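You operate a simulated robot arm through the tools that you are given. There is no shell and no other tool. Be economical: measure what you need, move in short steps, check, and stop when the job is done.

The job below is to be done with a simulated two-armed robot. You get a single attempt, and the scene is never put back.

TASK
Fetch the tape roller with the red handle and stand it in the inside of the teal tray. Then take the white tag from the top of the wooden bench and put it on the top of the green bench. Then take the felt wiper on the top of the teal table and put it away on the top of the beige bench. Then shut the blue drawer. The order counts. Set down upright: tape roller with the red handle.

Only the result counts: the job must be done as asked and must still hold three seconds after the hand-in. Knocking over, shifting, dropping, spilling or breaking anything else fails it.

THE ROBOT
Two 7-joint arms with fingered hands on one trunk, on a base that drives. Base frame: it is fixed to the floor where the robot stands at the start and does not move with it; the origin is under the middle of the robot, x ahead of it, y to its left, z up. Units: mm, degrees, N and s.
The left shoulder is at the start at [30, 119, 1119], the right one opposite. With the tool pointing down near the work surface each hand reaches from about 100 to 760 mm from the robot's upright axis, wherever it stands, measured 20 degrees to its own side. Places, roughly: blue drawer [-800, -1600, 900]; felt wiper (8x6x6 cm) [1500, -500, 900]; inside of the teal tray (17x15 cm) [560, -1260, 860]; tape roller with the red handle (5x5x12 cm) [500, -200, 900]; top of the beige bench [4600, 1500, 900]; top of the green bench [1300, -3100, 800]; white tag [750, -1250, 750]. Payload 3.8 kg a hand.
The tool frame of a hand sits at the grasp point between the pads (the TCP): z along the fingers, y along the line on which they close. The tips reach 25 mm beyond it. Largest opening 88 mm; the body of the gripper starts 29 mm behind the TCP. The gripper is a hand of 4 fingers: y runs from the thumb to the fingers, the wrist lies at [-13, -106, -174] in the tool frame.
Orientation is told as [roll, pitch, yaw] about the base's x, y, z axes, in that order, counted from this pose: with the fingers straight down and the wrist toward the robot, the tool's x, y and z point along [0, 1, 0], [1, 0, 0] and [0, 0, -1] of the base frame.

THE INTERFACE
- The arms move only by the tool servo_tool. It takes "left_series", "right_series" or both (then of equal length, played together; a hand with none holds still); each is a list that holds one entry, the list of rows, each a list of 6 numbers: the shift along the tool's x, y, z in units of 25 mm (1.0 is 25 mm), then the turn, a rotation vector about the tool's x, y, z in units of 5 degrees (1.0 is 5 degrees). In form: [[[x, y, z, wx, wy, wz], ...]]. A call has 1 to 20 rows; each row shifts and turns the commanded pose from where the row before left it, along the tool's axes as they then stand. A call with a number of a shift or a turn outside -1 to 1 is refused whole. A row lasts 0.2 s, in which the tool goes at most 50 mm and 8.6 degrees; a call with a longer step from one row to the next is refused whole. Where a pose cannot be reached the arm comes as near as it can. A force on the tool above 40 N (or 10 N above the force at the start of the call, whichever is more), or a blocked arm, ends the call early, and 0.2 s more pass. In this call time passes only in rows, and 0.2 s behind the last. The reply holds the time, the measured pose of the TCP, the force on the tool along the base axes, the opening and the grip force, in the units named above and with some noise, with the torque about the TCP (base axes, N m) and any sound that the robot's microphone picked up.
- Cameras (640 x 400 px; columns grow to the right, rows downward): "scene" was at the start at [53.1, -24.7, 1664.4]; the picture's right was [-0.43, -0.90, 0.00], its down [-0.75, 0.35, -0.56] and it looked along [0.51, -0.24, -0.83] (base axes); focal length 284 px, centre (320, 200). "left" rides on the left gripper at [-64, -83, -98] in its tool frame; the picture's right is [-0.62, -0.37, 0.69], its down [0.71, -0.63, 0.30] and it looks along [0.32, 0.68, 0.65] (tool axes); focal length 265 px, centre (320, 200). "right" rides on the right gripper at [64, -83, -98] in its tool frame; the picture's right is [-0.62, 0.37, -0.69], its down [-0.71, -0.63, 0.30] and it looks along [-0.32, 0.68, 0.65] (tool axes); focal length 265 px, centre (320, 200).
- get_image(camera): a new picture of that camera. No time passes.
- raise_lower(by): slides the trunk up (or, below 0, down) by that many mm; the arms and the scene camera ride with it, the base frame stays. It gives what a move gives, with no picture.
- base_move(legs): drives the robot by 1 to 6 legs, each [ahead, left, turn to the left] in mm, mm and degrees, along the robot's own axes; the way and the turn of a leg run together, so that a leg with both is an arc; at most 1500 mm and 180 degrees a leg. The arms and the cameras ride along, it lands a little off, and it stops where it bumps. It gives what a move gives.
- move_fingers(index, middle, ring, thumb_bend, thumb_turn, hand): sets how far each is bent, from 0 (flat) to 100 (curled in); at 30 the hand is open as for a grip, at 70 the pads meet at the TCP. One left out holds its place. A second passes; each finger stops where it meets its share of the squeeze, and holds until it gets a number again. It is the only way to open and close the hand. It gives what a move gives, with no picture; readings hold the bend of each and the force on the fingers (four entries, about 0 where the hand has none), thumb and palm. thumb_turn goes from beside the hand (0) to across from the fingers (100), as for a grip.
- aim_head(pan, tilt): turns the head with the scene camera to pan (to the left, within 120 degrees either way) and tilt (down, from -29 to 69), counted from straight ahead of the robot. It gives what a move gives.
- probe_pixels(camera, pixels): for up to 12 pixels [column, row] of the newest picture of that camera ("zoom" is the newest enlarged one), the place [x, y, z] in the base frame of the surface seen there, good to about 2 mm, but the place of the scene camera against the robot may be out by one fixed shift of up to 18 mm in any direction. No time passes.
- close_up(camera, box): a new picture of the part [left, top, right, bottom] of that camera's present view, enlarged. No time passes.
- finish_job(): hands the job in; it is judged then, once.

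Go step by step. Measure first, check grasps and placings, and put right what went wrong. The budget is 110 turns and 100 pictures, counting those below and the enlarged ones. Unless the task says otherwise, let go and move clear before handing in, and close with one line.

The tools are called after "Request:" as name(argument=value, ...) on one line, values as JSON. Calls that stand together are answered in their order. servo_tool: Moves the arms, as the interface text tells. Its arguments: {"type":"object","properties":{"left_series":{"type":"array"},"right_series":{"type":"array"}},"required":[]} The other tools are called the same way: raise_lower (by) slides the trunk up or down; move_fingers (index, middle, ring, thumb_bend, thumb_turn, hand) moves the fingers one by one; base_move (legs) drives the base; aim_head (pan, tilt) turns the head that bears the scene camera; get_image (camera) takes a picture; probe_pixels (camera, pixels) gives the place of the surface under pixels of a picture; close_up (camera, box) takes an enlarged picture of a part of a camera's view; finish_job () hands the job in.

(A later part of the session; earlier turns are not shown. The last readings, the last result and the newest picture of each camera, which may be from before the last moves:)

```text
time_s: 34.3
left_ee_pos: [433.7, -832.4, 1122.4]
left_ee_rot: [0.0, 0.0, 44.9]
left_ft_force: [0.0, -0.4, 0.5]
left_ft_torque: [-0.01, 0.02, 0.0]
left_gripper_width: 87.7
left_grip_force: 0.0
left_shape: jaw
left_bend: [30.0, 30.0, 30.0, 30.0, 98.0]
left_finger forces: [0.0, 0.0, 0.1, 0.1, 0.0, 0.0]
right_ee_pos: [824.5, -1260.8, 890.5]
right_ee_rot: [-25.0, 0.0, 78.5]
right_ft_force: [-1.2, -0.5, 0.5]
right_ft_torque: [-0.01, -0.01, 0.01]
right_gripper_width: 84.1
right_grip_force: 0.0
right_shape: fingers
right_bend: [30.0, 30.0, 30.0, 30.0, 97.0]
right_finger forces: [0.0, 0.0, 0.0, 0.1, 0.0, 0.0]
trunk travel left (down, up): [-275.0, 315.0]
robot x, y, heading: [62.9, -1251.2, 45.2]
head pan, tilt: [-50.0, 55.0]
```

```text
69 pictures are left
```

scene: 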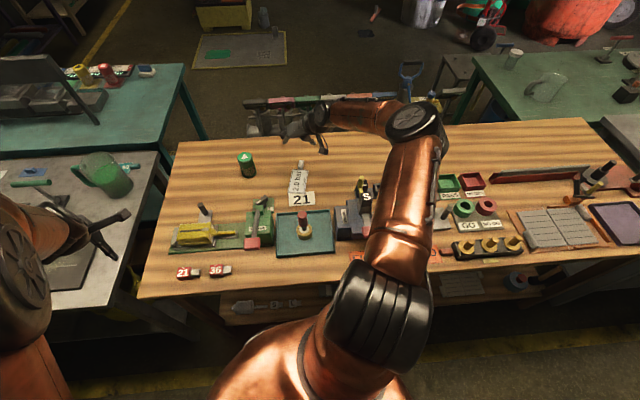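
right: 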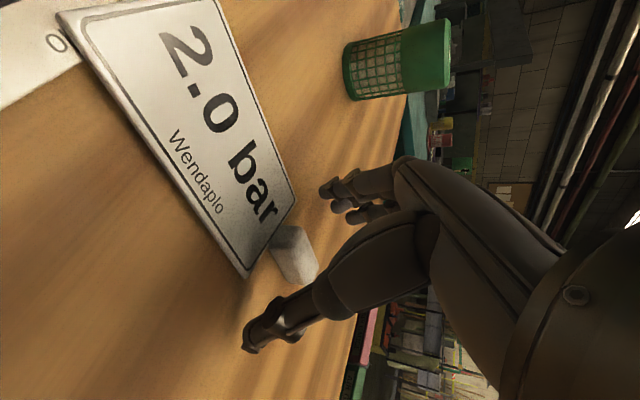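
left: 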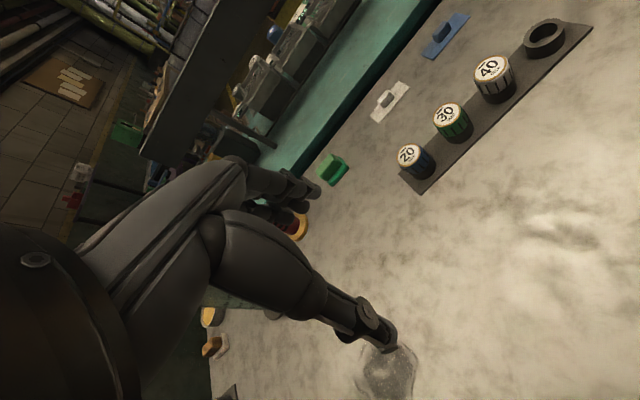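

The tab sits right between the tips. I'll look closely at the fingers' clearance to the tag plate before closing.

Request:
close_up(camera="right", box=[220, 140, 440, 360])

Request:
close_up(camera="scene", box=[260, 90, 420, 220])

```text
1.82 times, centred on (330, 250) of right
```

zoom: 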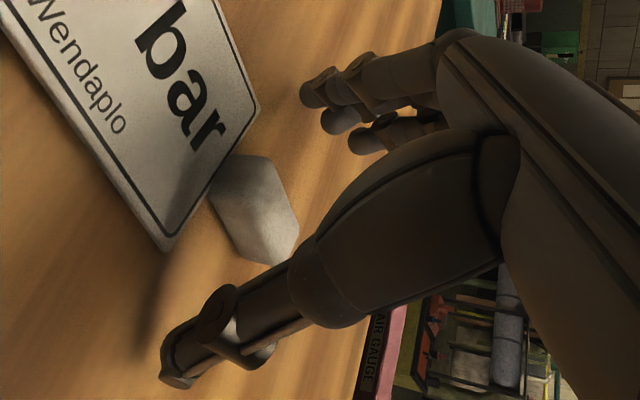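

```text
3.08 times, centred on (340, 155) of scene
```

zoom: 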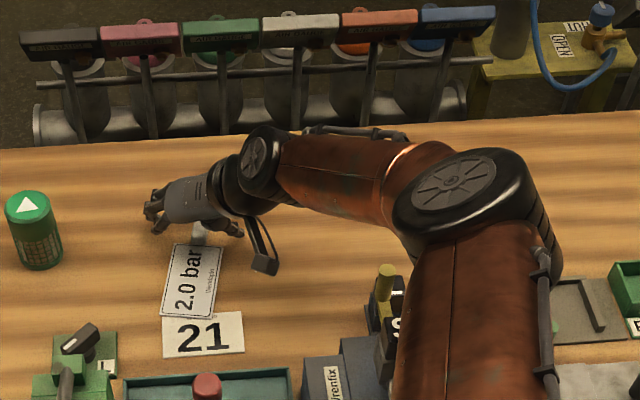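

Request:
probe_pixels(camera="right", pixels=[[323, 192], [339, 206], [353, 217], [253, 345], [330, 190], [347, 208], [365, 215], [262, 330], [300, 255], [290, 245]])

```text
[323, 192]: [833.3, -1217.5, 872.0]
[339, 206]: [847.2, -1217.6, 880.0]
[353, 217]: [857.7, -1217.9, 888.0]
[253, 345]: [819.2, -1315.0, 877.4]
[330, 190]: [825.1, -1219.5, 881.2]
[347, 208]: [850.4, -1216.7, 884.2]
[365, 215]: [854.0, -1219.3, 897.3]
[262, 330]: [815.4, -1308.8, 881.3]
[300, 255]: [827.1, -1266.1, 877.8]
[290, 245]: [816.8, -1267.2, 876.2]
```

Index tip (833, z 872), middle (847, 880) and thumb (820, 877) straddle the tab clear of the plate. I'll lower 3 mm and half-close, then check.

Request:
servo_tool(right_series=[[[0.03, -0.06, 0.12, 0, 0, 0]]])

Request:
move_fingers(hand="right", index=52, middle=52, ring=30, thumb_bend=52)

Request:
close_up(camera="right", box=[220, 140, 440, 360])

```text
time_s: 34.7
left_ee_pos: [434.2, -832.5, 1122.3]
left_ee_rot: [0.0, 0.0, 45.0]
left_ft_force: [0.7, -0.4, 0.4]
left_ft_torque: [0.0, -0.04, 0.06]
left_gripper_width: 87.6
left_grip_force: 0.0
left_shape: jaw
left_bend: [30.0, 30.0, 30.0, 30.0, 98.0]
left_finger forces: [0.0, 0.0, 0.0, 0.1, 0.0, 0.1]
right_ee_pos: [824.4, -1261.2, 887.2]
right_ee_rot: [-24.8, 0.1, 78.6]
right_ft_force: [0.4, 0.6, -0.4]
right_ft_torque: [0.01, 0.01, -0.01]
right_gripper_width: 84.4
right_grip_force: 0.1
right_shape: fingers
right_bend: [30.0, 30.0, 30.0, 30.0, 97.0]
right_finger forces: [0.0, 0.1, 0.0, 0.1, 0.0, 0.0]
trunk travel left (down, up): [-275.0, 315.0]
robot x, y, heading: [60.8, -1253.5, 45.2]
head pan, tilt: [-50.0, 55.0]
```

```text
time_s: 35.7
left_ee_pos: [432.7, -832.3, 1122.8]
left_ee_rot: [0.0, -0.1, 45.0]
left_ft_force: [0.0, -0.9, -0.3]
left_ft_torque: [0.01, -0.03, -0.04]
left_gripper_width: 87.4
left_grip_force: 0.0
left_shape: jaw
left_bend: [30.0, 30.0, 30.0, 30.0, 98.0]
left_finger forces: [0.1, 0.0, 0.1, 0.0, 0.0, 0.0]
right_ee_pos: [825.9, -1260.7, 889.4]
right_ee_rot: [-25.0, 0.0, 78.5]
right_ft_force: [0.6, 1.7, 5.8]
right_ft_torque: [0.22, -0.09, 0.02]
right_gripper_width: 40.8
right_grip_force: 3.7
right_shape: fingers
right_bend: [49.0, 52.0, 30.0, 52.0, 97.0]
right_finger forces: [6.4, 0.0, 0.0, 0.1, 0.0, 0.0]
trunk travel left (down, up): [-275.0, 315.0]
robot x, y, heading: [62.4, -1248.4, 44.8]
head pan, tilt: [-50.0, 55.0]
```

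```text
1.82 times, centred on (330, 250) of right
```

zoom: 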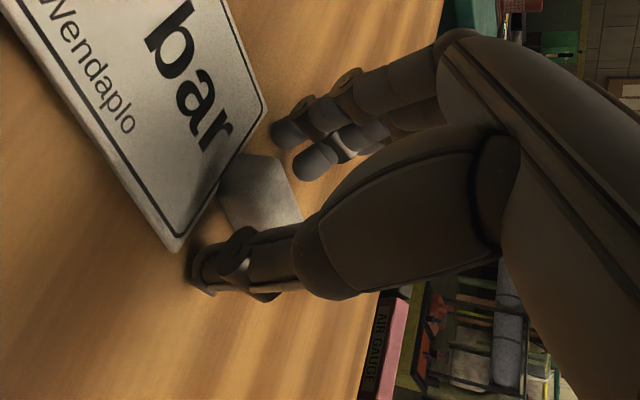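

The index tip presses on the bench (5.8 N upward). I'll raise 4 mm and then close fully.

Request:
servo_tool(right_series=[[[-0.06, 0, -0.15, 0, 0, 0]]])

Request:
move_fingers(hand="right", index=70, middle=70, thumb_bend=70)

Request:
close_up(camera="right", box=[220, 140, 440, 360])

```text
time_s: 36.1
left_ee_pos: [434.8, -833.2, 1122.5]
left_ee_rot: [-0.1, 0.0, 45.0]
left_ft_force: [-0.3, 0.5, 0.8]
left_ft_torque: [0.0, 0.0, -0.04]
left_gripper_width: 87.6
left_grip_force: 0.1
left_shape: jaw
left_bend: [30.0, 30.0, 30.0, 30.0, 98.0]
left_finger forces: [0.0, 0.0, 0.0, 0.0, 0.0, 0.0]
right_ee_pos: [824.9, -1263.1, 890.3]
right_ee_rot: [-25.0, 0.1, 78.6]
right_ft_force: [-0.6, 0.4, -0.2]
right_ft_torque: [-0.01, 0.04, -0.05]
right_gripper_width: 37.8
right_grip_force: 0.0
right_shape: fingers
right_bend: [52.0, 52.0, 30.0, 52.0, 97.0]
right_finger forces: [0.0, 0.1, 0.0, 0.0, 0.0, 0.0]
trunk travel left (down, up): [-275.0, 315.0]
robot x, y, heading: [64.9, -1250.4, 45.1]
head pan, tilt: [-50.0, 55.0]
```

```text
time_s: 37.1
left_ee_pos: [434.9, -832.6, 1122.5]
left_ee_rot: [0.0, 0.0, 45.0]
left_ft_force: [0.8, 0.2, -0.1]
left_ft_torque: [0.0, 0.03, 0.0]
left_gripper_width: 87.5
left_grip_force: 0.0
left_shape: jaw
left_bend: [30.0, 30.0, 30.0, 30.0, 98.0]
left_finger forces: [0.1, 0.0, 0.0, 0.1, 0.1, 0.0]
right_ee_pos: [824.4, -1260.5, 890.8]
right_ee_rot: [-24.9, 0.0, 78.6]
right_ft_force: [-0.1, 0.2, 0.4]
right_ft_torque: [0.0, 0.01, 0.02]
right_gripper_width: 11.5
right_grip_force: 4.9
right_shape: fingers
right_bend: [65.0, 67.0, 30.0, 63.0, 97.0]
right_finger forces: [2.8, 2.4, 0.0, 0.0, 5.5, 0.1]
trunk travel left (down, up): [-275.0, 315.0]
robot x, y, heading: [60.4, -1255.9, 45.1]
head pan, tilt: [-50.0, 55.0]
```

```text
1.82 times, centred on (330, 250) of right
```

zoom: 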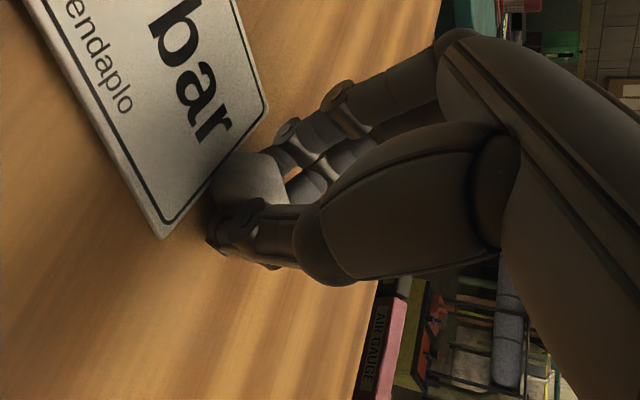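

Index, middle and thumb all hold the tab (width 11.5 mm, 5 N). I'll lift gently straight up.

Request:
servo_tool(right_series=[[[-0.1, 0, -0.22, 0, 0, 0], [-0.1, 0, -0.22, 0, 0, 0], [-0.2, 0, -0.43, 0, 0, 0], [-0.2, 0, -0.43, 0, 0, 0], [-0.3, 0, -0.64, 0, 0, 0], [-0.42, 0, -0.9, 0, 0, 0], [-0.42, 0, -0.9, 0, 0, 0]]])

Request:
get_image(camera="right")

Request:
close_up(camera="scene", box=[220, 90, 420, 260])

```text
time_s: 38.7
left_ee_pos: [434.6, -832.5, 1122.9]
left_ee_rot: [0.1, 0.0, 45.0]
left_ft_force: [0.4, -0.1, 0.1]
left_ft_torque: [-0.01, -0.02, -0.01]
left_gripper_width: 87.8
left_grip_force: 0.1
left_shape: jaw
left_bend: [30.0, 30.0, 30.0, 30.0, 98.0]
left_finger forces: [0.0, 0.0, 0.0, 0.1, 0.0, 0.0]
right_ee_pos: [821.6, -1258.8, 997.0]
right_ee_rot: [-25.1, 0.0, 78.6]
right_ft_force: [0.5, 0.4, -0.4]
right_ft_torque: [-0.01, -0.01, 0.0]
right_gripper_width: 11.5
right_grip_force: 5.3
right_shape: fingers
right_bend: [65.0, 67.0, 30.0, 63.0, 96.0]
right_finger forces: [3.0, 2.2, 0.0, 0.0, 5.2, 0.1]
trunk travel left (down, up): [-275.0, 315.0]
robot x, y, heading: [61.1, -1250.6, 44.9]
head pan, tilt: [-50.0, 55.0]
```

```text
64 pictures are left
```

right: 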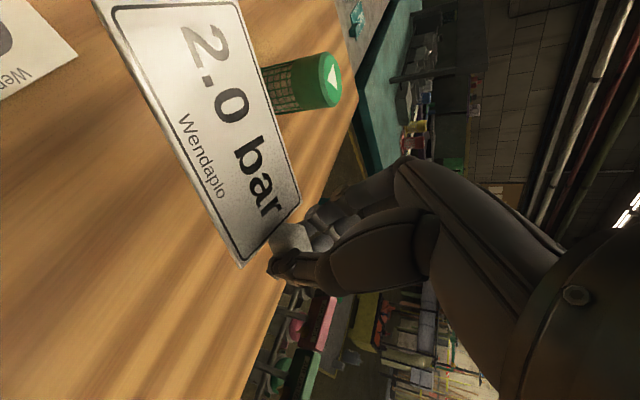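

```text
2.35 times, centred on (320, 175) of scene
```

zoom: 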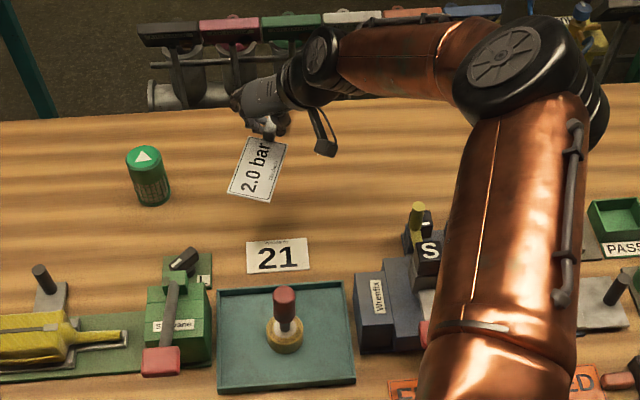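

The tag is lifted cleanly and the "21" plate stayed. I'll raise it further and survey the way to the green bench.

Request:
servo_tool(right_series=[[[-0.42, 0, -0.9, 0, 0, 0], [-0.42, 0, -0.9, 0, 0, 0], [-0.42, 0, -0.9, 0, 0, 0], [-0.42, 0, -0.9, 0, 0, 0], [0.75, 0, -0.35, 0, 0, 0], [0.75, 0, -0.35, 0, 0, 0], [0.75, 0, -0.35, 0, 0, 0], [0.75, 0, -0.35, 0, 0, 0], [0.75, 0, -0.35, 0, 0, 0], [0.75, 0, -0.35, 0, 0, 0], [0.75, 0, -0.35, 0, 0, 0], [0.75, 0, -0.35, 0, 0, 0], [0.75, 0, -0.35, 0, 0, 0], [0.75, 0, -0.35, 0, 0, 0]]])

Request:
aim_head(pan=-95, tilt=25)

Request:
get_image(camera="scene")

Request:
probe_pixels(camera="scene", pixels=[[100, 100], [200, 100], [300, 100], [400, 100], [500, 100], [100, 200], [200, 200], [300, 200], [400, 200], [500, 200], [50, 50], [320, 50]])

Request:
aim_head(pan=-45, tilt=25)

Request:
get_image(camera="scene")

Request:
probe_pixels(camera="scene", pixels=[[100, 100], [200, 100], [300, 100], [400, 100], [500, 100], [600, 100], [100, 150], [200, 150], [300, 150], [400, 150], [500, 150], [600, 150]])

```text
time_s: 41.7
left_ee_pos: [434.6, -832.6, 1123.2]
left_ee_rot: [0.0, 0.0, 45.0]
left_ft_force: [-0.2, 0.4, -0.9]
left_ft_torque: [-0.02, -0.01, -0.04]
left_gripper_width: 87.7
left_grip_force: 0.0
left_shape: jaw
left_bend: [30.0, 30.0, 30.0, 30.0, 98.0]
left_finger forces: [0.0, 0.0, 0.0, 0.0, 0.0, 0.0]
right_ee_pos: [620.6, -1218.3, 1094.9]
right_ee_rot: [-25.0, 0.1, 78.5]
right_ft_force: [0.4, -0.7, 0.0]
right_ft_torque: [0.02, -0.01, 0.0]
right_gripper_width: 11.6
right_grip_force: 4.3
right_shape: fingers
right_bend: [65.0, 67.0, 30.0, 63.0, 96.0]
right_finger forces: [3.1, 2.0, 0.0, 0.1, 5.2, 0.0]
trunk travel left (down, up): [-275.0, 315.0]
robot x, y, heading: [58.9, -1254.2, 45.0]
head pan, tilt: [-50.0, 55.0]
```

```text
time_s: 42.8
left_ee_pos: [434.7, -832.7, 1121.9]
left_ee_rot: [0.0, 0.0, 45.0]
left_ft_force: [0.1, 0.2, -1.0]
left_ft_torque: [0.0, 0.02, 0.03]
left_gripper_width: 87.7
left_grip_force: 0.0
left_shape: jaw
left_bend: [30.0, 30.0, 30.0, 30.0, 98.0]
left_finger forces: [0.0, 0.0, 0.0, 0.0, 0.0, 0.1]
right_ee_pos: [621.7, -1219.7, 1094.1]
right_ee_rot: [-25.1, -0.1, 78.7]
right_ft_force: [-0.6, -0.4, 0.7]
right_ft_torque: [0.0, -0.02, 0.0]
right_gripper_width: 12.0
right_grip_force: 5.5
right_shape: fingers
right_bend: [65.0, 67.0, 30.0, 63.0, 96.0]
right_finger forces: [3.0, 2.1, 0.0, 0.0, 5.1, 0.0]
trunk travel left (down, up): [-275.0, 315.0]
robot x, y, heading: [63.1, -1249.8, 45.2]
head pan, tilt: [-95.0, 25.0]
```

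```text
62 pictures are left
```

scene: 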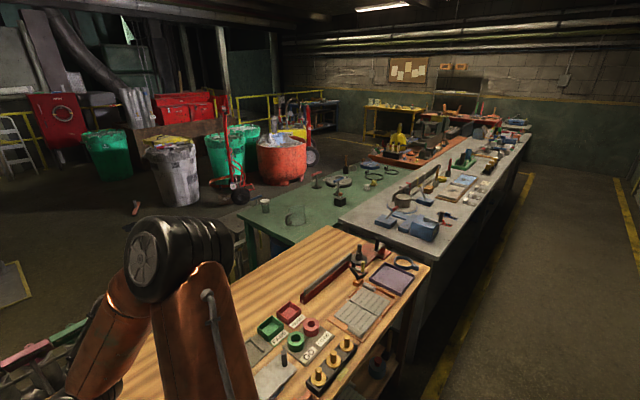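

```text
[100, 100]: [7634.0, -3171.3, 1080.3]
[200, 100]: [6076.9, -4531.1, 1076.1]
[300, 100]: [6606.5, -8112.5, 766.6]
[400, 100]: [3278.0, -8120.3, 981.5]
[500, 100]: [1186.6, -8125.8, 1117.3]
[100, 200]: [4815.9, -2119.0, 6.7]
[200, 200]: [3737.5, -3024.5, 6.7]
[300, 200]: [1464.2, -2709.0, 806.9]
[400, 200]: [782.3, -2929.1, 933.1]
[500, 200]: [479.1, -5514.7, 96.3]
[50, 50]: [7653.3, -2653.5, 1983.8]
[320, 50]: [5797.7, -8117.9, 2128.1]
```

```text
time_s: 44.0
left_ee_pos: [433.3, -832.5, 1122.7]
left_ee_rot: [0.1, 0.0, 45.0]
left_ft_force: [-0.2, -0.1, -0.4]
left_ft_torque: [0.05, -0.01, 0.0]
left_gripper_width: 87.6
left_grip_force: 0.1
left_shape: jaw
left_bend: [30.0, 30.0, 30.0, 30.0, 98.0]
left_finger forces: [0.1, 0.0, 0.0, 0.1, 0.1, 0.1]
right_ee_pos: [621.4, -1220.8, 1095.3]
right_ee_rot: [-25.0, 0.0, 78.6]
right_ft_force: [0.6, 0.4, -0.1]
right_ft_torque: [0.03, -0.03, 0.03]
right_gripper_width: 11.8
right_grip_force: 5.1
right_shape: fingers
right_bend: [65.0, 67.0, 30.0, 63.0, 96.0]
right_finger forces: [3.0, 2.2, 0.0, 0.0, 5.1, 0.1]
trunk travel left (down, up): [-275.0, 315.0]
robot x, y, heading: [67.4, -1251.7, 45.3]
head pan, tilt: [-45.0, 25.0]
```

```text
61 pictures are left
```

scene: 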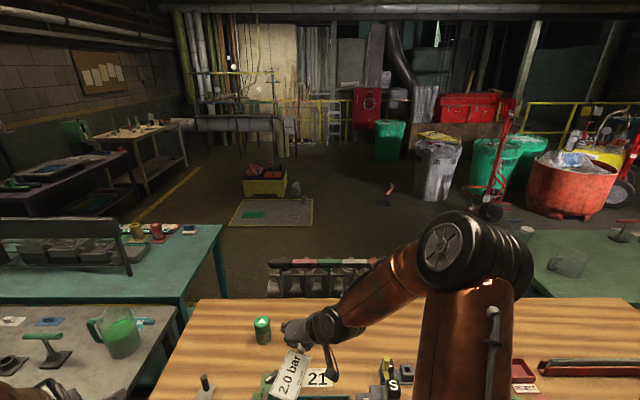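

```text
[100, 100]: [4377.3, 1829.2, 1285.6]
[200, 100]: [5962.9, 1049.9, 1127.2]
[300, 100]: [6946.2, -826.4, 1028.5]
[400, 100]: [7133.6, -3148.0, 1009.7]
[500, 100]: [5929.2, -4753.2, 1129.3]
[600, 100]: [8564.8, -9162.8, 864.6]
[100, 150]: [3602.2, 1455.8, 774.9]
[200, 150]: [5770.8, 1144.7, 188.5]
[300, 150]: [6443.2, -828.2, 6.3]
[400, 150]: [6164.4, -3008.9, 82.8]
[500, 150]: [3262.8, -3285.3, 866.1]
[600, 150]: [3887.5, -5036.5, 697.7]
```

The tag hangs level at (290,370). I need the extents of the green bench and a driving route, so I'll look again to the right and also to the left.

Request:
aim_head(pan=60, tilt=25)

Request:
get_image(camera="scene")

Request:
probe_pixels(camera="scene", pixels=[[100, 100], [200, 100], [300, 100], [400, 100], [500, 100], [600, 100], [100, 180], [200, 180], [300, 180], [400, 180], [500, 180], [600, 180]])

Request:
aim_head(pan=-95, tilt=25)

Request:
close_up(camera="scene", box=[220, 80, 560, 290])

Request:
probe_pixels(camera="zoom", pixels=[[45, 260], [225, 270], [300, 170], [225, 255], [200, 250], [240, 160], [420, 110], [300, 230], [60, 300], [210, 210], [150, 230], [500, 100]])

```text
time_s: 45.8
left_ee_pos: [432.8, -832.3, 1122.9]
left_ee_rot: [0.1, 0.0, 45.0]
left_ft_force: [-0.2, 0.3, 0.4]
left_ft_torque: [0.02, 0.0, -0.02]
left_gripper_width: 87.5
left_grip_force: 0.1
left_shape: jaw
left_bend: [30.0, 30.0, 30.0, 30.0, 98.0]
left_finger forces: [0.0, 0.0, 0.0, 0.0, 0.0, 0.0]
right_ee_pos: [621.1, -1219.1, 1094.6]
right_ee_rot: [-25.1, -0.1, 78.6]
right_ft_force: [0.3, -0.6, -0.8]
right_ft_torque: [0.0, 0.0, -0.04]
right_gripper_width: 11.7
right_grip_force: 4.8
right_shape: fingers
right_bend: [65.0, 67.0, 30.0, 63.0, 96.0]
right_finger forces: [2.9, 2.1, 0.0, 0.1, 5.2, 0.0]
trunk travel left (down, up): [-275.0, 315.0]
robot x, y, heading: [65.9, -1249.4, 44.9]
head pan, tilt: [60.0, 25.0]
```

```text
60 pictures are left
```

scene: 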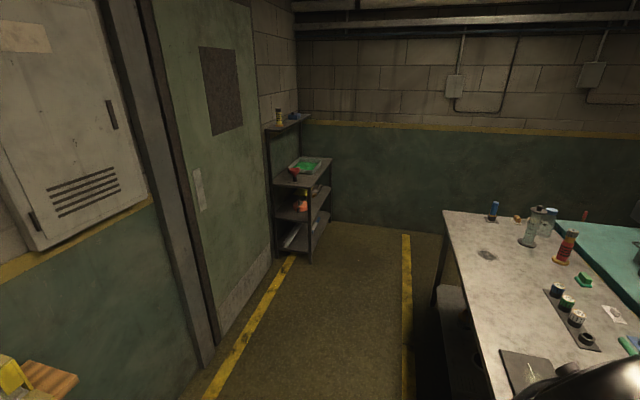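

```text
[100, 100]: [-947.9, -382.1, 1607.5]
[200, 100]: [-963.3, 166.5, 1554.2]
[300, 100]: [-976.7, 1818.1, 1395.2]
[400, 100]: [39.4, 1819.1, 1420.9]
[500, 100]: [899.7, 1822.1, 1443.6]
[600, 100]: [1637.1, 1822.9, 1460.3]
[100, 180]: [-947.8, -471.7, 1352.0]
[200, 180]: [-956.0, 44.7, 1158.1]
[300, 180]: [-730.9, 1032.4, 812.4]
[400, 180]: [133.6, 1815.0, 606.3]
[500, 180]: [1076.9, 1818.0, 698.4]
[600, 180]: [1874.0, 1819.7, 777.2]
```

```text
time_s: 48.2
left_ee_pos: [434.0, -832.5, 1122.8]
left_ee_rot: [0.0, 0.0, 45.0]
left_ft_force: [-0.6, 0.1, 0.2]
left_ft_torque: [0.01, -0.01, -0.02]
left_gripper_width: 87.5
left_grip_force: 0.0
left_shape: jaw
left_bend: [30.0, 30.0, 30.0, 30.0, 98.0]
left_finger forces: [0.1, 0.1, 0.1, 0.1, 0.0, 0.0]
right_ee_pos: [620.6, -1219.3, 1093.7]
right_ee_rot: [-25.0, -0.1, 78.6]
right_ft_force: [0.5, -0.8, -0.9]
right_ft_torque: [-0.01, -0.02, 0.02]
right_gripper_width: 11.7
right_grip_force: 5.5
right_shape: fingers
right_bend: [65.0, 67.0, 30.0, 63.0, 96.0]
right_finger forces: [3.0, 2.1, 0.0, 0.0, 5.0, 0.0]
trunk travel left (down, up): [-275.0, 315.0]
robot x, y, heading: [61.8, -1253.3, 44.9]
head pan, tilt: [-95.0, 25.0]
```

```text
1.88 times, centred on (390, 185) of scene
```

zoom: 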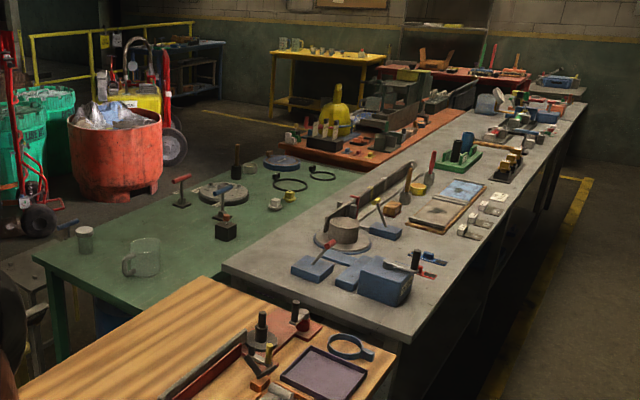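

```text
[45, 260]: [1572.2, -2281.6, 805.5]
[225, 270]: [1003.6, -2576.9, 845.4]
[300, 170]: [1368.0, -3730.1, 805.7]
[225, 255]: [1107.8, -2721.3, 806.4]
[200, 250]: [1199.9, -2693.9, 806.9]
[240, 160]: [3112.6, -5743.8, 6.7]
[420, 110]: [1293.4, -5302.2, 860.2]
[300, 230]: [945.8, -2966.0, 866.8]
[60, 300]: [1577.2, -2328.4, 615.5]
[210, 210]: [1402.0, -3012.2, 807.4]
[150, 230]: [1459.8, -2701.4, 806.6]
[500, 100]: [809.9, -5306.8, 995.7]
```

Green bench top is x≈950–1575, y −2280…−4000, z 806, only reachable from its far (+x) side. The way round goes past the left end of the grey table, so I'll square up and drive left, then look.

Request:
base_move(legs=[[0, 0, -45], [-60, 0, 0], [0, 1500, 0]])

Request:
aim_head(pan=50, tilt=30)

Request:
get_image(camera="scene")

Request:
aim_head(pan=10, tilt=25)

Request:
get_image(camera="scene")

```text
time_s: 58.4
left_ee_pos: [581.4, 287.4, 1121.4]
left_ee_rot: [-0.1, -0.1, -0.8]
left_ft_force: [-0.1, -0.2, 0.0]
left_ft_torque: [0.0, -0.01, -0.03]
left_gripper_width: 87.6
left_grip_force: 0.0
left_shape: jaw
left_bend: [30.0, 30.0, 30.0, 30.0, 98.0]
left_finger forces: [0.1, 0.0, 0.0, 0.1, 0.0, 0.1]
right_ee_pos: [434.3, -117.3, 1094.4]
right_ee_rot: [-25.0, 0.0, 32.8]
right_ft_force: [-0.5, -0.4, 0.3]
right_ft_torque: [0.0, -0.03, 0.0]
right_gripper_width: 11.6
right_grip_force: 5.3
right_shape: fingers
right_bend: [65.0, 67.0, 30.0, 63.0, 96.0]
right_finger forces: [3.0, 2.1, 0.0, 0.0, 5.0, 0.0]
trunk travel left (down, up): [-275.0, 315.0]
robot x, y, heading: [21.4, 261.1, -0.9]
head pan, tilt: [-95.0, 25.0]
```

```text
time_s: 60.6
left_ee_pos: [581.1, 287.7, 1122.3]
left_ee_rot: [0.0, 0.0, -0.8]
left_ft_force: [0.3, -0.2, 0.5]
left_ft_torque: [-0.03, 0.03, 0.02]
left_gripper_width: 87.4
left_grip_force: 0.0
left_shape: jaw
left_bend: [30.0, 30.0, 30.0, 30.0, 98.0]
left_finger forces: [0.0, 0.0, 0.0, 0.1, 0.0, 0.0]
right_ee_pos: [435.7, -116.7, 1094.9]
right_ee_rot: [-25.1, 0.0, 32.8]
right_ft_force: [0.5, 0.6, 0.2]
right_ft_torque: [-0.02, 0.0, 0.0]
right_gripper_width: 11.3
right_grip_force: 5.0
right_shape: fingers
right_bend: [65.0, 67.0, 30.0, 63.0, 96.0]
right_finger forces: [3.0, 2.0, 0.0, 0.0, 5.1, 0.1]
trunk travel left (down, up): [-275.0, 315.0]
robot x, y, heading: [17.4, 261.2, -0.9]
head pan, tilt: [50.0, 30.0]
```

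```text
58 pictures are left
```

scene: 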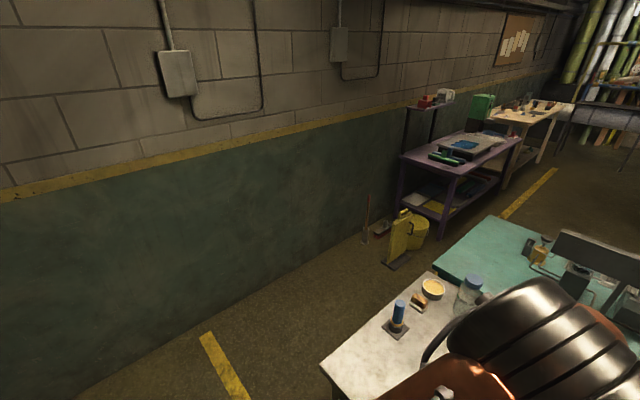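

```text
time_s: 61.7
left_ee_pos: [581.8, 286.8, 1121.6]
left_ee_rot: [0.0, 0.0, -0.7]
left_ft_force: [-0.5, -0.3, 0.0]
left_ft_torque: [-0.01, -0.03, -0.02]
left_gripper_width: 87.6
left_grip_force: 0.0
left_shape: jaw
left_bend: [30.0, 30.0, 30.0, 30.0, 98.0]
left_finger forces: [0.0, 0.1, 0.0, 0.1, 0.0, 0.1]
right_ee_pos: [435.1, -116.3, 1095.2]
right_ee_rot: [-25.0, 0.0, 32.7]
right_ft_force: [0.9, -0.1, -0.7]
right_ft_torque: [0.01, -0.06, 0.04]
right_gripper_width: 11.4
right_grip_force: 4.9
right_shape: fingers
right_bend: [65.0, 67.0, 30.0, 63.0, 96.0]
right_finger forces: [3.1, 2.1, 0.0, 0.0, 5.1, 0.0]
trunk travel left (down, up): [-275.0, 315.0]
robot x, y, heading: [21.1, 256.7, -0.7]
head pan, tilt: [10.0, 25.0]
```

```text
57 pictures are left
```

scene: 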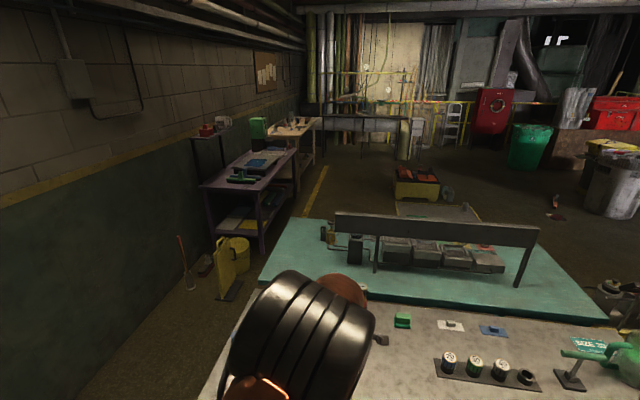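

The passage runs between the tables' left end and the wall, with a yellow sign and bucket at (230,265). I'll probe the obstacles.

Request:
probe_pixels(camera="scene", pixels=[[287, 219], [262, 285], [210, 385], [228, 297], [238, 240], [187, 288], [205, 268], [206, 187], [297, 150], [262, 250], [90, 390], [150, 330]])

Request:
probe_pixels(camera="scene", pixels=[[415, 195], [438, 195], [396, 203], [480, 220], [297, 193], [313, 165], [320, 118], [600, 318], [535, 230], [335, 214], [510, 150], [555, 205]])

```text
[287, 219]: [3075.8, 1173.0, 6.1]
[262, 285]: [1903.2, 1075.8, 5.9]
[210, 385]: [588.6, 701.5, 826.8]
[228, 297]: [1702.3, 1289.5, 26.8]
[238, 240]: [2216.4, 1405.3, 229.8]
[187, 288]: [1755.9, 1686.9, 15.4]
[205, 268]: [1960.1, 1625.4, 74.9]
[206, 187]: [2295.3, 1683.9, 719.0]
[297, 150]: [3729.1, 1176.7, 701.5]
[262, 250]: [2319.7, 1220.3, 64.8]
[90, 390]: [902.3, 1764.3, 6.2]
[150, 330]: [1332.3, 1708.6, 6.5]
```

```text
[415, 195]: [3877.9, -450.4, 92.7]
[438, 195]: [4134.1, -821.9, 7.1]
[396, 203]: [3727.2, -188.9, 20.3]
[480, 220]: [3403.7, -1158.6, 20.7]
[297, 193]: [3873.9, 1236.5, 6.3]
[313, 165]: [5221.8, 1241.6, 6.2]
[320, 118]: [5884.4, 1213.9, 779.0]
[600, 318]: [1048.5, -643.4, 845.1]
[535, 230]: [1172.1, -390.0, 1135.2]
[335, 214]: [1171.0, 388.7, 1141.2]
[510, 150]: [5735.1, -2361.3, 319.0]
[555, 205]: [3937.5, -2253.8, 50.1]
```

Request:
close_up(camera="scene", box=[150, 180, 350, 310])

Request:
probe_pixels(camera="scene", pixels=[[291, 222], [300, 222], [270, 275], [262, 290], [275, 280], [242, 285], [240, 290], [248, 258], [248, 250], [220, 303], [235, 245], [243, 278]])

```text
3.08 times, centred on (250, 245) of scene
```

zoom: 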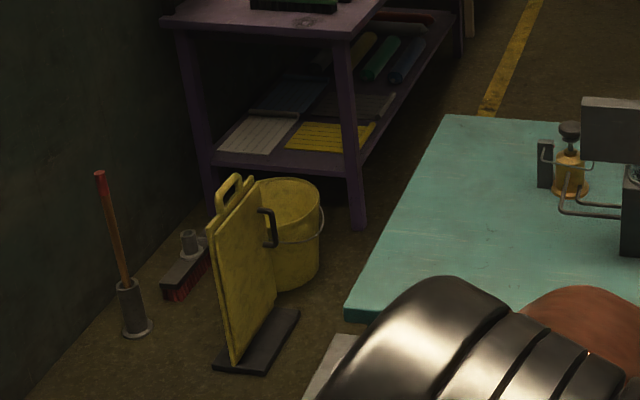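

```text
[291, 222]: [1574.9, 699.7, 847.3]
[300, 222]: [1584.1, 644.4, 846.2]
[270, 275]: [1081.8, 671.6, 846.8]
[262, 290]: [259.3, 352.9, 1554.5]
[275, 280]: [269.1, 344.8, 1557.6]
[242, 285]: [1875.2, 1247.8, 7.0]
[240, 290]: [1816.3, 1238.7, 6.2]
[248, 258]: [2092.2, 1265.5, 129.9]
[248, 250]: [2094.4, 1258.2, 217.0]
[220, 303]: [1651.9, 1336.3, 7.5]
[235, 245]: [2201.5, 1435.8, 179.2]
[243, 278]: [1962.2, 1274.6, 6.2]
```

The gap between the teal table corner (1590,700) and the yellow sign (~1660,1225) is about 530 mm, so I need my own base width. I'll back off 250 mm and tip the left hand to look down at the base.

Request:
base_move(legs=[[-250, 0, 0]])

Request:
servo_tool(left_series=[[[0, 0, 0, 1, 0, 0], [0, 0, 0, 1, 0, 0], [0, 0, 0, 1, 0, 0], [0, 0, 0, 1, 0, 0], [0, 0, 0, 1, 0, 0], [0, 0, 0, 1, 0, 0], [0, 0, 0, 1, 0, 0], [0, 0, 0, 1, 0, 0], [0, 0, 0, 1, 0, 0], [0, 0, 0, 1, 0, 0]]])

Request:
get_image(camera="left")

```text
time_s: 63.5
left_ee_pos: [331.3, 289.5, 1123.0]
left_ee_rot: [-0.1, 0.1, -0.9]
left_ft_force: [-0.7, 0.9, 0.6]
left_ft_torque: [-0.01, 0.01, -0.02]
left_gripper_width: 87.7
left_grip_force: 0.2
left_shape: jaw
left_bend: [30.0, 30.0, 30.0, 30.0, 98.0]
left_finger forces: [0.0, 0.0, 0.0, 0.1, 0.0, 0.1]
right_ee_pos: [182.0, -115.3, 1095.6]
right_ee_rot: [-25.1, -0.1, 32.6]
right_ft_force: [-0.4, 0.1, -0.5]
right_ft_torque: [0.01, 0.01, 0.0]
right_gripper_width: 11.5
right_grip_force: 5.5
right_shape: fingers
right_bend: [65.0, 67.0, 30.0, 63.0, 96.0]
right_finger forces: [3.0, 2.1, 0.0, 0.0, 5.1, 0.0]
trunk travel left (down, up): [-275.0, 315.0]
robot x, y, heading: [-226.8, 266.7, -0.9]
head pan, tilt: [10.0, 25.0]
```

```text
time_s: 65.7
left_ee_pos: [331.4, 289.3, 1122.1]
left_ee_rot: [0.0, 50.1, -1.1]
left_ft_force: [1.2, 1.6, 0.4]
left_ft_torque: [-0.01, 0.01, -0.01]
left_gripper_width: 87.8
left_grip_force: 0.1
left_shape: jaw
left_bend: [30.0, 30.0, 30.0, 30.0, 98.0]
left_finger forces: [0.1, 0.1, 0.0, 0.1, 0.0, 0.0]
right_ee_pos: [183.7, -114.7, 1094.3]
right_ee_rot: [-25.0, -0.1, 32.6]
right_ft_force: [-0.2, -0.3, 0.8]
right_ft_torque: [-0.01, 0.01, -0.02]
right_gripper_width: 11.6
right_grip_force: 5.5
right_shape: fingers
right_bend: [65.0, 67.0, 30.0, 63.0, 96.0]
right_finger forces: [3.0, 2.1, 0.0, 0.0, 5.1, 0.0]
trunk travel left (down, up): [-275.0, 315.0]
robot x, y, heading: [-228.2, 263.1, -1.0]
head pan, tilt: [10.0, 25.0]
```

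```text
55 pictures are left
```

left: 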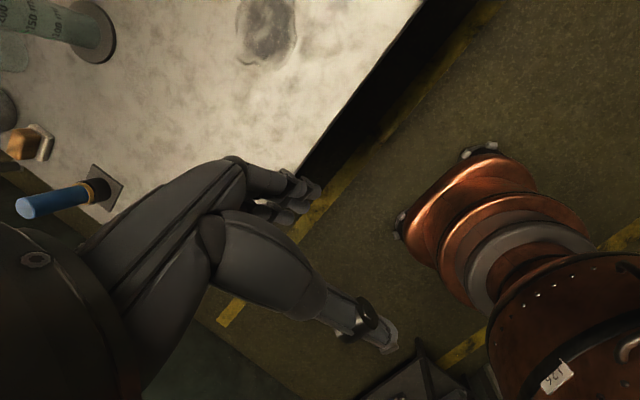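

The base (copper, at (480,200)) is visible. I'll probe its edges.

Request:
probe_pixels(camera="left", pixels=[[400, 218], [396, 228], [470, 155], [495, 147], [415, 235], [440, 180], [420, 200], [530, 170], [430, 250], [590, 220], [470, 290], [488, 155]])

Request:
close_up(camera="left", box=[360, 120, 640, 320])

```text
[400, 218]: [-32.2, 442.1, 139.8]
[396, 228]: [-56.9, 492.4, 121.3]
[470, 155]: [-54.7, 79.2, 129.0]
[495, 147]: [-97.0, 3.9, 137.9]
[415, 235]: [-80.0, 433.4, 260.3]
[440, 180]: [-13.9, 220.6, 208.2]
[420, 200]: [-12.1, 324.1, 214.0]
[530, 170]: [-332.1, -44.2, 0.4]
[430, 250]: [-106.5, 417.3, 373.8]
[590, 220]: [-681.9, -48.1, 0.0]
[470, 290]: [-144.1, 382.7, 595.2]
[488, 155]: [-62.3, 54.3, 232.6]
```

```text
2.00 times, centred on (500, 220) of left
```

zoom: 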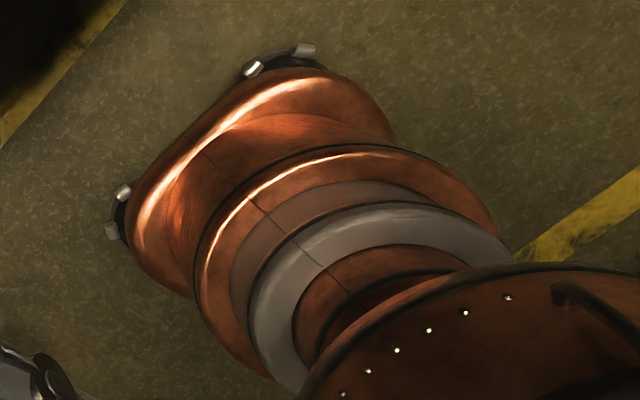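

The base measures about ±215 mm front/back and ±245 mm wide. Facing the wall and moving sideways, it needs ~430 mm, so the gap should work. I'll restore and tuck the left hand, drive to the passage, and turn to face the wall.

Request:
servo_tool(left_series=[[[0, 0, 0, -1, 0, 0], [0, 0, 0, -1, 0, 0], [0, 0, 0, -1, 0, 0], [0, 0, 0, -1, 0, 0], [0, 0, 0, -1, 0, 0], [0, 0, 0, -1, 0, 0], [0, 0, 0, -1, 0, 0], [0, 0, 0, -1, 0, 0], [0, 0, 0, -1, 0, 0], [0, 0, 0, -1, 0, 0], [0, -1, 0, 0, 0, 0], [0, -1, 0, 0, 0, 0], [0, -1, 0, 0, 0, 0], [0, -1, 0, 0, 0, 0], [0, -1, 0, 0, 0, 0], [0, -1, 0, 0, 0, 0]]])

Request:
base_move(legs=[[130, 0, 0.9], [0, 710, 0], [0, 0, 90]])

Request:
aim_head(pan=-60, tilt=40)

Request:
get_image(camera="scene")

```text
time_s: 69.1
left_ee_pos: [180.9, 292.4, 1122.3]
left_ee_rot: [0.0, 0.0, -1.0]
left_ft_force: [-0.3, -0.1, -0.6]
left_ft_torque: [-0.01, -0.01, -0.01]
left_gripper_width: 87.6
left_grip_force: 0.0
left_shape: jaw
left_bend: [30.0, 30.0, 30.0, 30.0, 98.0]
left_finger forces: [0.0, 0.0, 0.0, 0.0, 0.0, 0.1]
right_ee_pos: [182.1, -113.8, 1095.6]
right_ee_rot: [-25.0, -0.1, 32.6]
right_ft_force: [-0.6, -0.3, 0.0]
right_ft_torque: [0.01, -0.03, 0.0]
right_gripper_width: 11.6
right_grip_force: 4.8
right_shape: fingers
right_bend: [65.0, 67.0, 30.0, 63.0, 96.0]
right_finger forces: [3.0, 2.2, 0.1, 0.0, 5.1, 0.0]
trunk travel left (down, up): [-275.0, 315.0]
robot x, y, heading: [-233.8, 260.3, -0.9]
head pan, tilt: [10.0, 25.0]
```

```text
time_s: 77.8
left_ee_pos: [-121.2, 1387.9, 1122.5]
left_ee_rot: [0.0, 0.0, 88.9]
left_ft_force: [-0.1, -0.2, 0.6]
left_ft_torque: [0.0, 0.0, -0.03]
left_gripper_width: 87.8
left_grip_force: 0.0
left_shape: jaw
left_bend: [30.0, 30.0, 30.0, 30.0, 98.0]
left_finger forces: [0.0, 0.0, 0.0, 0.0, 0.1, 0.1]
right_ee_pos: [286.7, 1387.6, 1095.2]
right_ee_rot: [-24.9, 0.0, 122.6]
right_ft_force: [-0.9, -0.4, -0.5]
right_ft_torque: [-0.02, -0.03, 0.01]
right_gripper_width: 11.7
right_grip_force: 4.9
right_shape: fingers
right_bend: [65.0, 68.0, 30.0, 64.0, 96.0]
right_finger forces: [2.8, 2.1, 0.1, 0.0, 4.9, 0.0]
trunk travel left (down, up): [-275.0, 315.0]
robot x, y, heading: [-90.8, 974.9, 88.8]
head pan, tilt: [10.0, 25.0]
```

```text
time_s: 79.2
left_ee_pos: [-119.1, 1388.5, 1122.0]
left_ee_rot: [0.0, 0.0, 88.9]
left_ft_force: [-0.3, 0.1, -0.2]
left_ft_torque: [0.02, 0.04, -0.02]
left_gripper_width: 87.7
left_grip_force: 0.0
left_shape: jaw
left_bend: [30.0, 30.0, 30.0, 30.0, 98.0]
left_finger forces: [0.1, 0.1, 0.1, 0.0, 0.0, 0.0]
right_ee_pos: [287.8, 1388.6, 1094.0]
right_ee_rot: [-25.0, 0.1, 122.4]
right_ft_force: [0.7, -0.3, -0.4]
right_ft_torque: [0.0, -0.01, 0.01]
right_gripper_width: 11.5
right_grip_force: 4.6
right_shape: fingers
right_bend: [65.0, 68.0, 30.0, 64.0, 96.0]
right_finger forces: [2.9, 2.0, 0.0, 0.1, 5.0, 0.0]
trunk travel left (down, up): [-275.0, 315.0]
robot x, y, heading: [-91.0, 975.9, 88.9]
head pan, tilt: [-60.0, 40.0]
```

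```text
53 pictures are left
```

scene: 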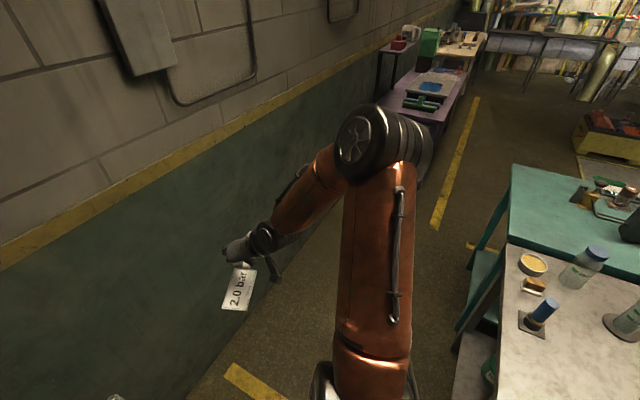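

Request:
base_move(legs=[[0, 0, 1.1], [0, -1100, 0]])

Request:
aim_head(pan=-45, tilt=60)

Request:
get_image(camera="scene")

Request:
aim_head(pan=-105, tilt=50)

Request:
get_image(camera="scene")

```text
time_s: 85.2
left_ee_pos: [981.1, 1389.4, 1122.4]
left_ee_rot: [0.0, -0.1, 90.2]
left_ft_force: [-0.4, -0.6, -0.7]
left_ft_torque: [0.0, 0.0, 0.0]
left_gripper_width: 87.6
left_grip_force: 0.0
left_shape: jaw
left_bend: [30.0, 30.0, 30.0, 30.0, 98.0]
left_finger forces: [0.0, 0.0, 0.0, 0.1, 0.0, 0.0]
right_ee_pos: [1387.3, 1400.4, 1094.7]
right_ee_rot: [-25.0, -0.1, 123.9]
right_ft_force: [0.3, -0.7, 0.6]
right_ft_torque: [0.02, -0.02, -0.01]
right_gripper_width: 11.5
right_grip_force: 4.7
right_shape: fingers
right_bend: [65.0, 68.0, 30.0, 64.0, 96.0]
right_finger forces: [2.9, 2.0, 0.0, 0.0, 5.1, 0.1]
trunk travel left (down, up): [-275.0, 315.0]
robot x, y, heading: [1019.3, 979.8, 90.4]
head pan, tilt: [-60.0, 40.0]
```

```text
time_s: 86.0
left_ee_pos: [980.8, 1389.1, 1122.8]
left_ee_rot: [-0.1, 0.0, 90.2]
left_ft_force: [0.1, 0.5, -0.4]
left_ft_torque: [-0.03, 0.01, 0.0]
left_gripper_width: 87.8
left_grip_force: 0.0
left_shape: jaw
left_bend: [30.0, 30.0, 30.0, 30.0, 98.0]
left_finger forces: [0.0, 0.1, 0.1, 0.1, 0.0, 0.1]
right_ee_pos: [1387.1, 1398.6, 1095.3]
right_ee_rot: [-25.0, -0.1, 124.0]
right_ft_force: [0.4, -0.2, -0.2]
right_ft_torque: [0.0, -0.01, 0.03]
right_gripper_width: 11.5
right_grip_force: 4.6
right_shape: fingers
right_bend: [65.0, 68.0, 30.0, 64.0, 96.0]
right_finger forces: [3.0, 2.0, 0.0, 0.1, 5.0, 0.0]
trunk travel left (down, up): [-275.0, 315.0]
robot x, y, heading: [1018.1, 982.3, 90.1]
head pan, tilt: [-45.0, 60.0]
```

```text
52 pictures are left
```

scene: 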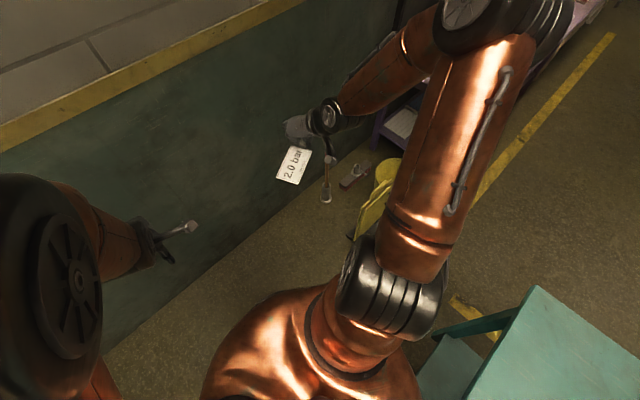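

```text
time_s: 87.3
left_ee_pos: [981.5, 1388.5, 1123.3]
left_ee_rot: [0.0, 0.0, 90.3]
left_ft_force: [0.3, 0.1, 0.2]
left_ft_torque: [0.03, 0.02, 0.0]
left_gripper_width: 87.7
left_grip_force: 0.1
left_shape: jaw
left_bend: [30.0, 30.0, 30.0, 30.0, 98.0]
left_finger forces: [0.0, 0.0, 0.0, 0.0, 0.0, 0.0]
right_ee_pos: [1387.5, 1401.2, 1094.3]
right_ee_rot: [-25.0, 0.0, 123.8]
right_ft_force: [0.5, -0.3, 0.4]
right_ft_torque: [0.02, 0.01, 0.04]
right_gripper_width: 11.6
right_grip_force: 4.8
right_shape: fingers
right_bend: [65.0, 68.0, 30.0, 64.0, 96.0]
right_finger forces: [2.9, 2.0, 0.0, 0.0, 5.0, 0.1]
trunk travel left (down, up): [-275.0, 315.0]
robot x, y, heading: [1019.6, 977.2, 90.3]
head pan, tilt: [-105.0, 50.0]
```

```text
51 pictures are left
```

scene: 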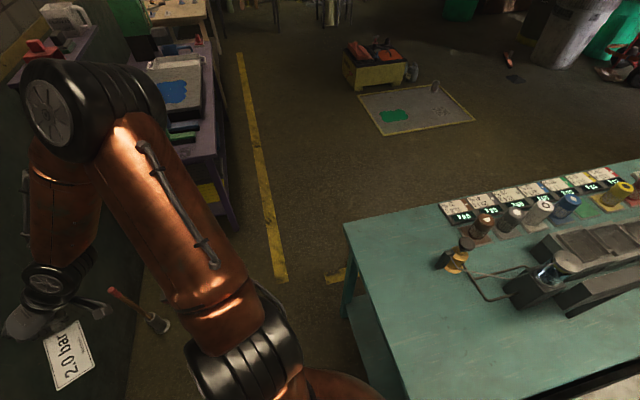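

Request:
probe_pixels(camera="scene", pixels=[[346, 225], [400, 395], [365, 310], [240, 235], [215, 180], [230, 228], [285, 275], [335, 275], [385, 135], [470, 120], [345, 80], [410, 85]])

Request:
close_up(camera="scene", box=[330, 130, 640, 330])

```text
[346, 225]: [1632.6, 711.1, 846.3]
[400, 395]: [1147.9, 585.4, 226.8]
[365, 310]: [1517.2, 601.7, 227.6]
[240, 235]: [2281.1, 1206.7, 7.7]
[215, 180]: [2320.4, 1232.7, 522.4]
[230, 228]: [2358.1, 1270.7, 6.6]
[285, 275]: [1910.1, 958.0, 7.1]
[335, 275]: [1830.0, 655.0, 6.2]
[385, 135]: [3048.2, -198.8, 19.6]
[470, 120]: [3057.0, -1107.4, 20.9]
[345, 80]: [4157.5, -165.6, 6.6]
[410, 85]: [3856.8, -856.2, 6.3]
```

```text
2.00 times, centred on (485, 230) of scene
```

zoom: 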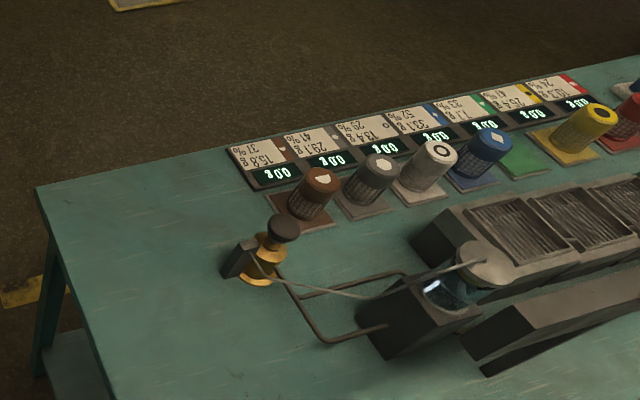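

The gap is about 550 mm against my 430 mm depth, and y≈978 is centred. I'll drive sideways in two steps.

Request:
base_move(legs=[[0, -450, 0]])

```text
time_s: 90.0
left_ee_pos: [1435.9, 1393.4, 1121.9]
left_ee_rot: [0.0, 0.0, 90.4]
left_ft_force: [-0.2, -0.6, -0.2]
left_ft_torque: [-0.01, 0.01, -0.03]
left_gripper_width: 87.8
left_grip_force: 0.0
left_shape: jaw
left_bend: [30.0, 30.0, 30.0, 30.0, 98.0]
left_finger forces: [0.0, 0.0, 0.1, 0.1, 0.0, 0.1]
right_ee_pos: [1843.1, 1403.5, 1093.9]
right_ee_rot: [-25.0, 0.1, 124.0]
right_ft_force: [0.8, -0.3, -0.1]
right_ft_torque: [-0.01, -0.03, -0.03]
right_gripper_width: 11.7
right_grip_force: 5.1
right_shape: fingers
right_bend: [65.0, 68.0, 30.0, 64.0, 96.0]
right_finger forces: [3.0, 1.9, 0.0, 0.1, 4.9, 0.0]
trunk travel left (down, up): [-275.0, 315.0]
robot x, y, heading: [1474.0, 982.2, 90.4]
head pan, tilt: [-105.0, 50.0]
```

Request:
base_move(legs=[[-8, -430, 0], [-200, -200, 0]])

Request:
aim_head(pan=-110, tilt=30)

Request:
get_image(camera="scene")

```text
time_s: 94.2
left_ee_pos: [2066.0, 1190.9, 1123.2]
left_ee_rot: [0.1, 0.0, 90.4]
left_ft_force: [1.7, 0.5, -0.6]
left_ft_torque: [0.03, 0.01, 0.0]
left_gripper_width: 87.7
left_grip_force: 0.1
left_shape: jaw
left_bend: [30.0, 30.0, 30.0, 30.0, 98.0]
left_finger forces: [0.1, 0.0, 0.0, 0.1, 0.1, 0.0]
right_ee_pos: [2472.9, 1202.9, 1095.3]
right_ee_rot: [-25.0, 0.1, 124.1]
right_ft_force: [-0.5, -0.6, 0.5]
right_ft_torque: [0.02, -0.03, -0.02]
right_gripper_width: 11.5
right_grip_force: 4.6
right_shape: fingers
right_bend: [65.0, 68.0, 30.0, 64.0, 96.0]
right_finger forces: [2.9, 2.0, 0.0, 0.0, 5.0, 0.1]
trunk travel left (down, up): [-275.0, 315.0]
robot x, y, heading: [2105.3, 784.4, 90.4]
head pan, tilt: [-105.0, 50.0]
```

```text
time_s: 95.1
left_ee_pos: [2064.4, 1192.6, 1121.8]
left_ee_rot: [-0.1, 0.0, 90.5]
left_ft_force: [-0.5, -0.6, 0.0]
left_ft_torque: [-0.01, -0.04, 0.03]
left_gripper_width: 87.6
left_grip_force: 0.1
left_shape: jaw
left_bend: [30.0, 30.0, 30.0, 30.0, 98.0]
left_finger forces: [0.0, 0.0, 0.1, 0.0, 0.0, 0.0]
right_ee_pos: [2471.2, 1204.1, 1094.7]
right_ee_rot: [-25.0, 0.0, 123.9]
right_ft_force: [0.1, 0.1, 0.5]
right_ft_torque: [-0.01, 0.01, -0.02]
right_gripper_width: 11.5
right_grip_force: 5.1
right_shape: fingers
right_bend: [65.0, 68.0, 30.0, 64.0, 96.0]
right_finger forces: [2.9, 2.0, 0.0, 0.0, 5.0, 0.0]
trunk travel left (down, up): [-275.0, 315.0]
robot x, y, heading: [2105.5, 784.9, 90.3]
head pan, tilt: [-110.0, 30.0]
```

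```text
49 pictures are left
```

scene: 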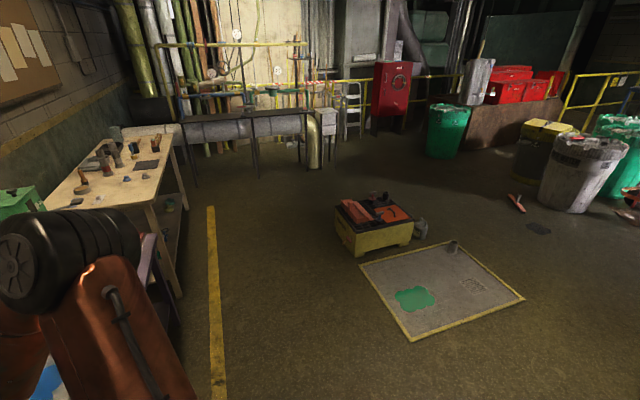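

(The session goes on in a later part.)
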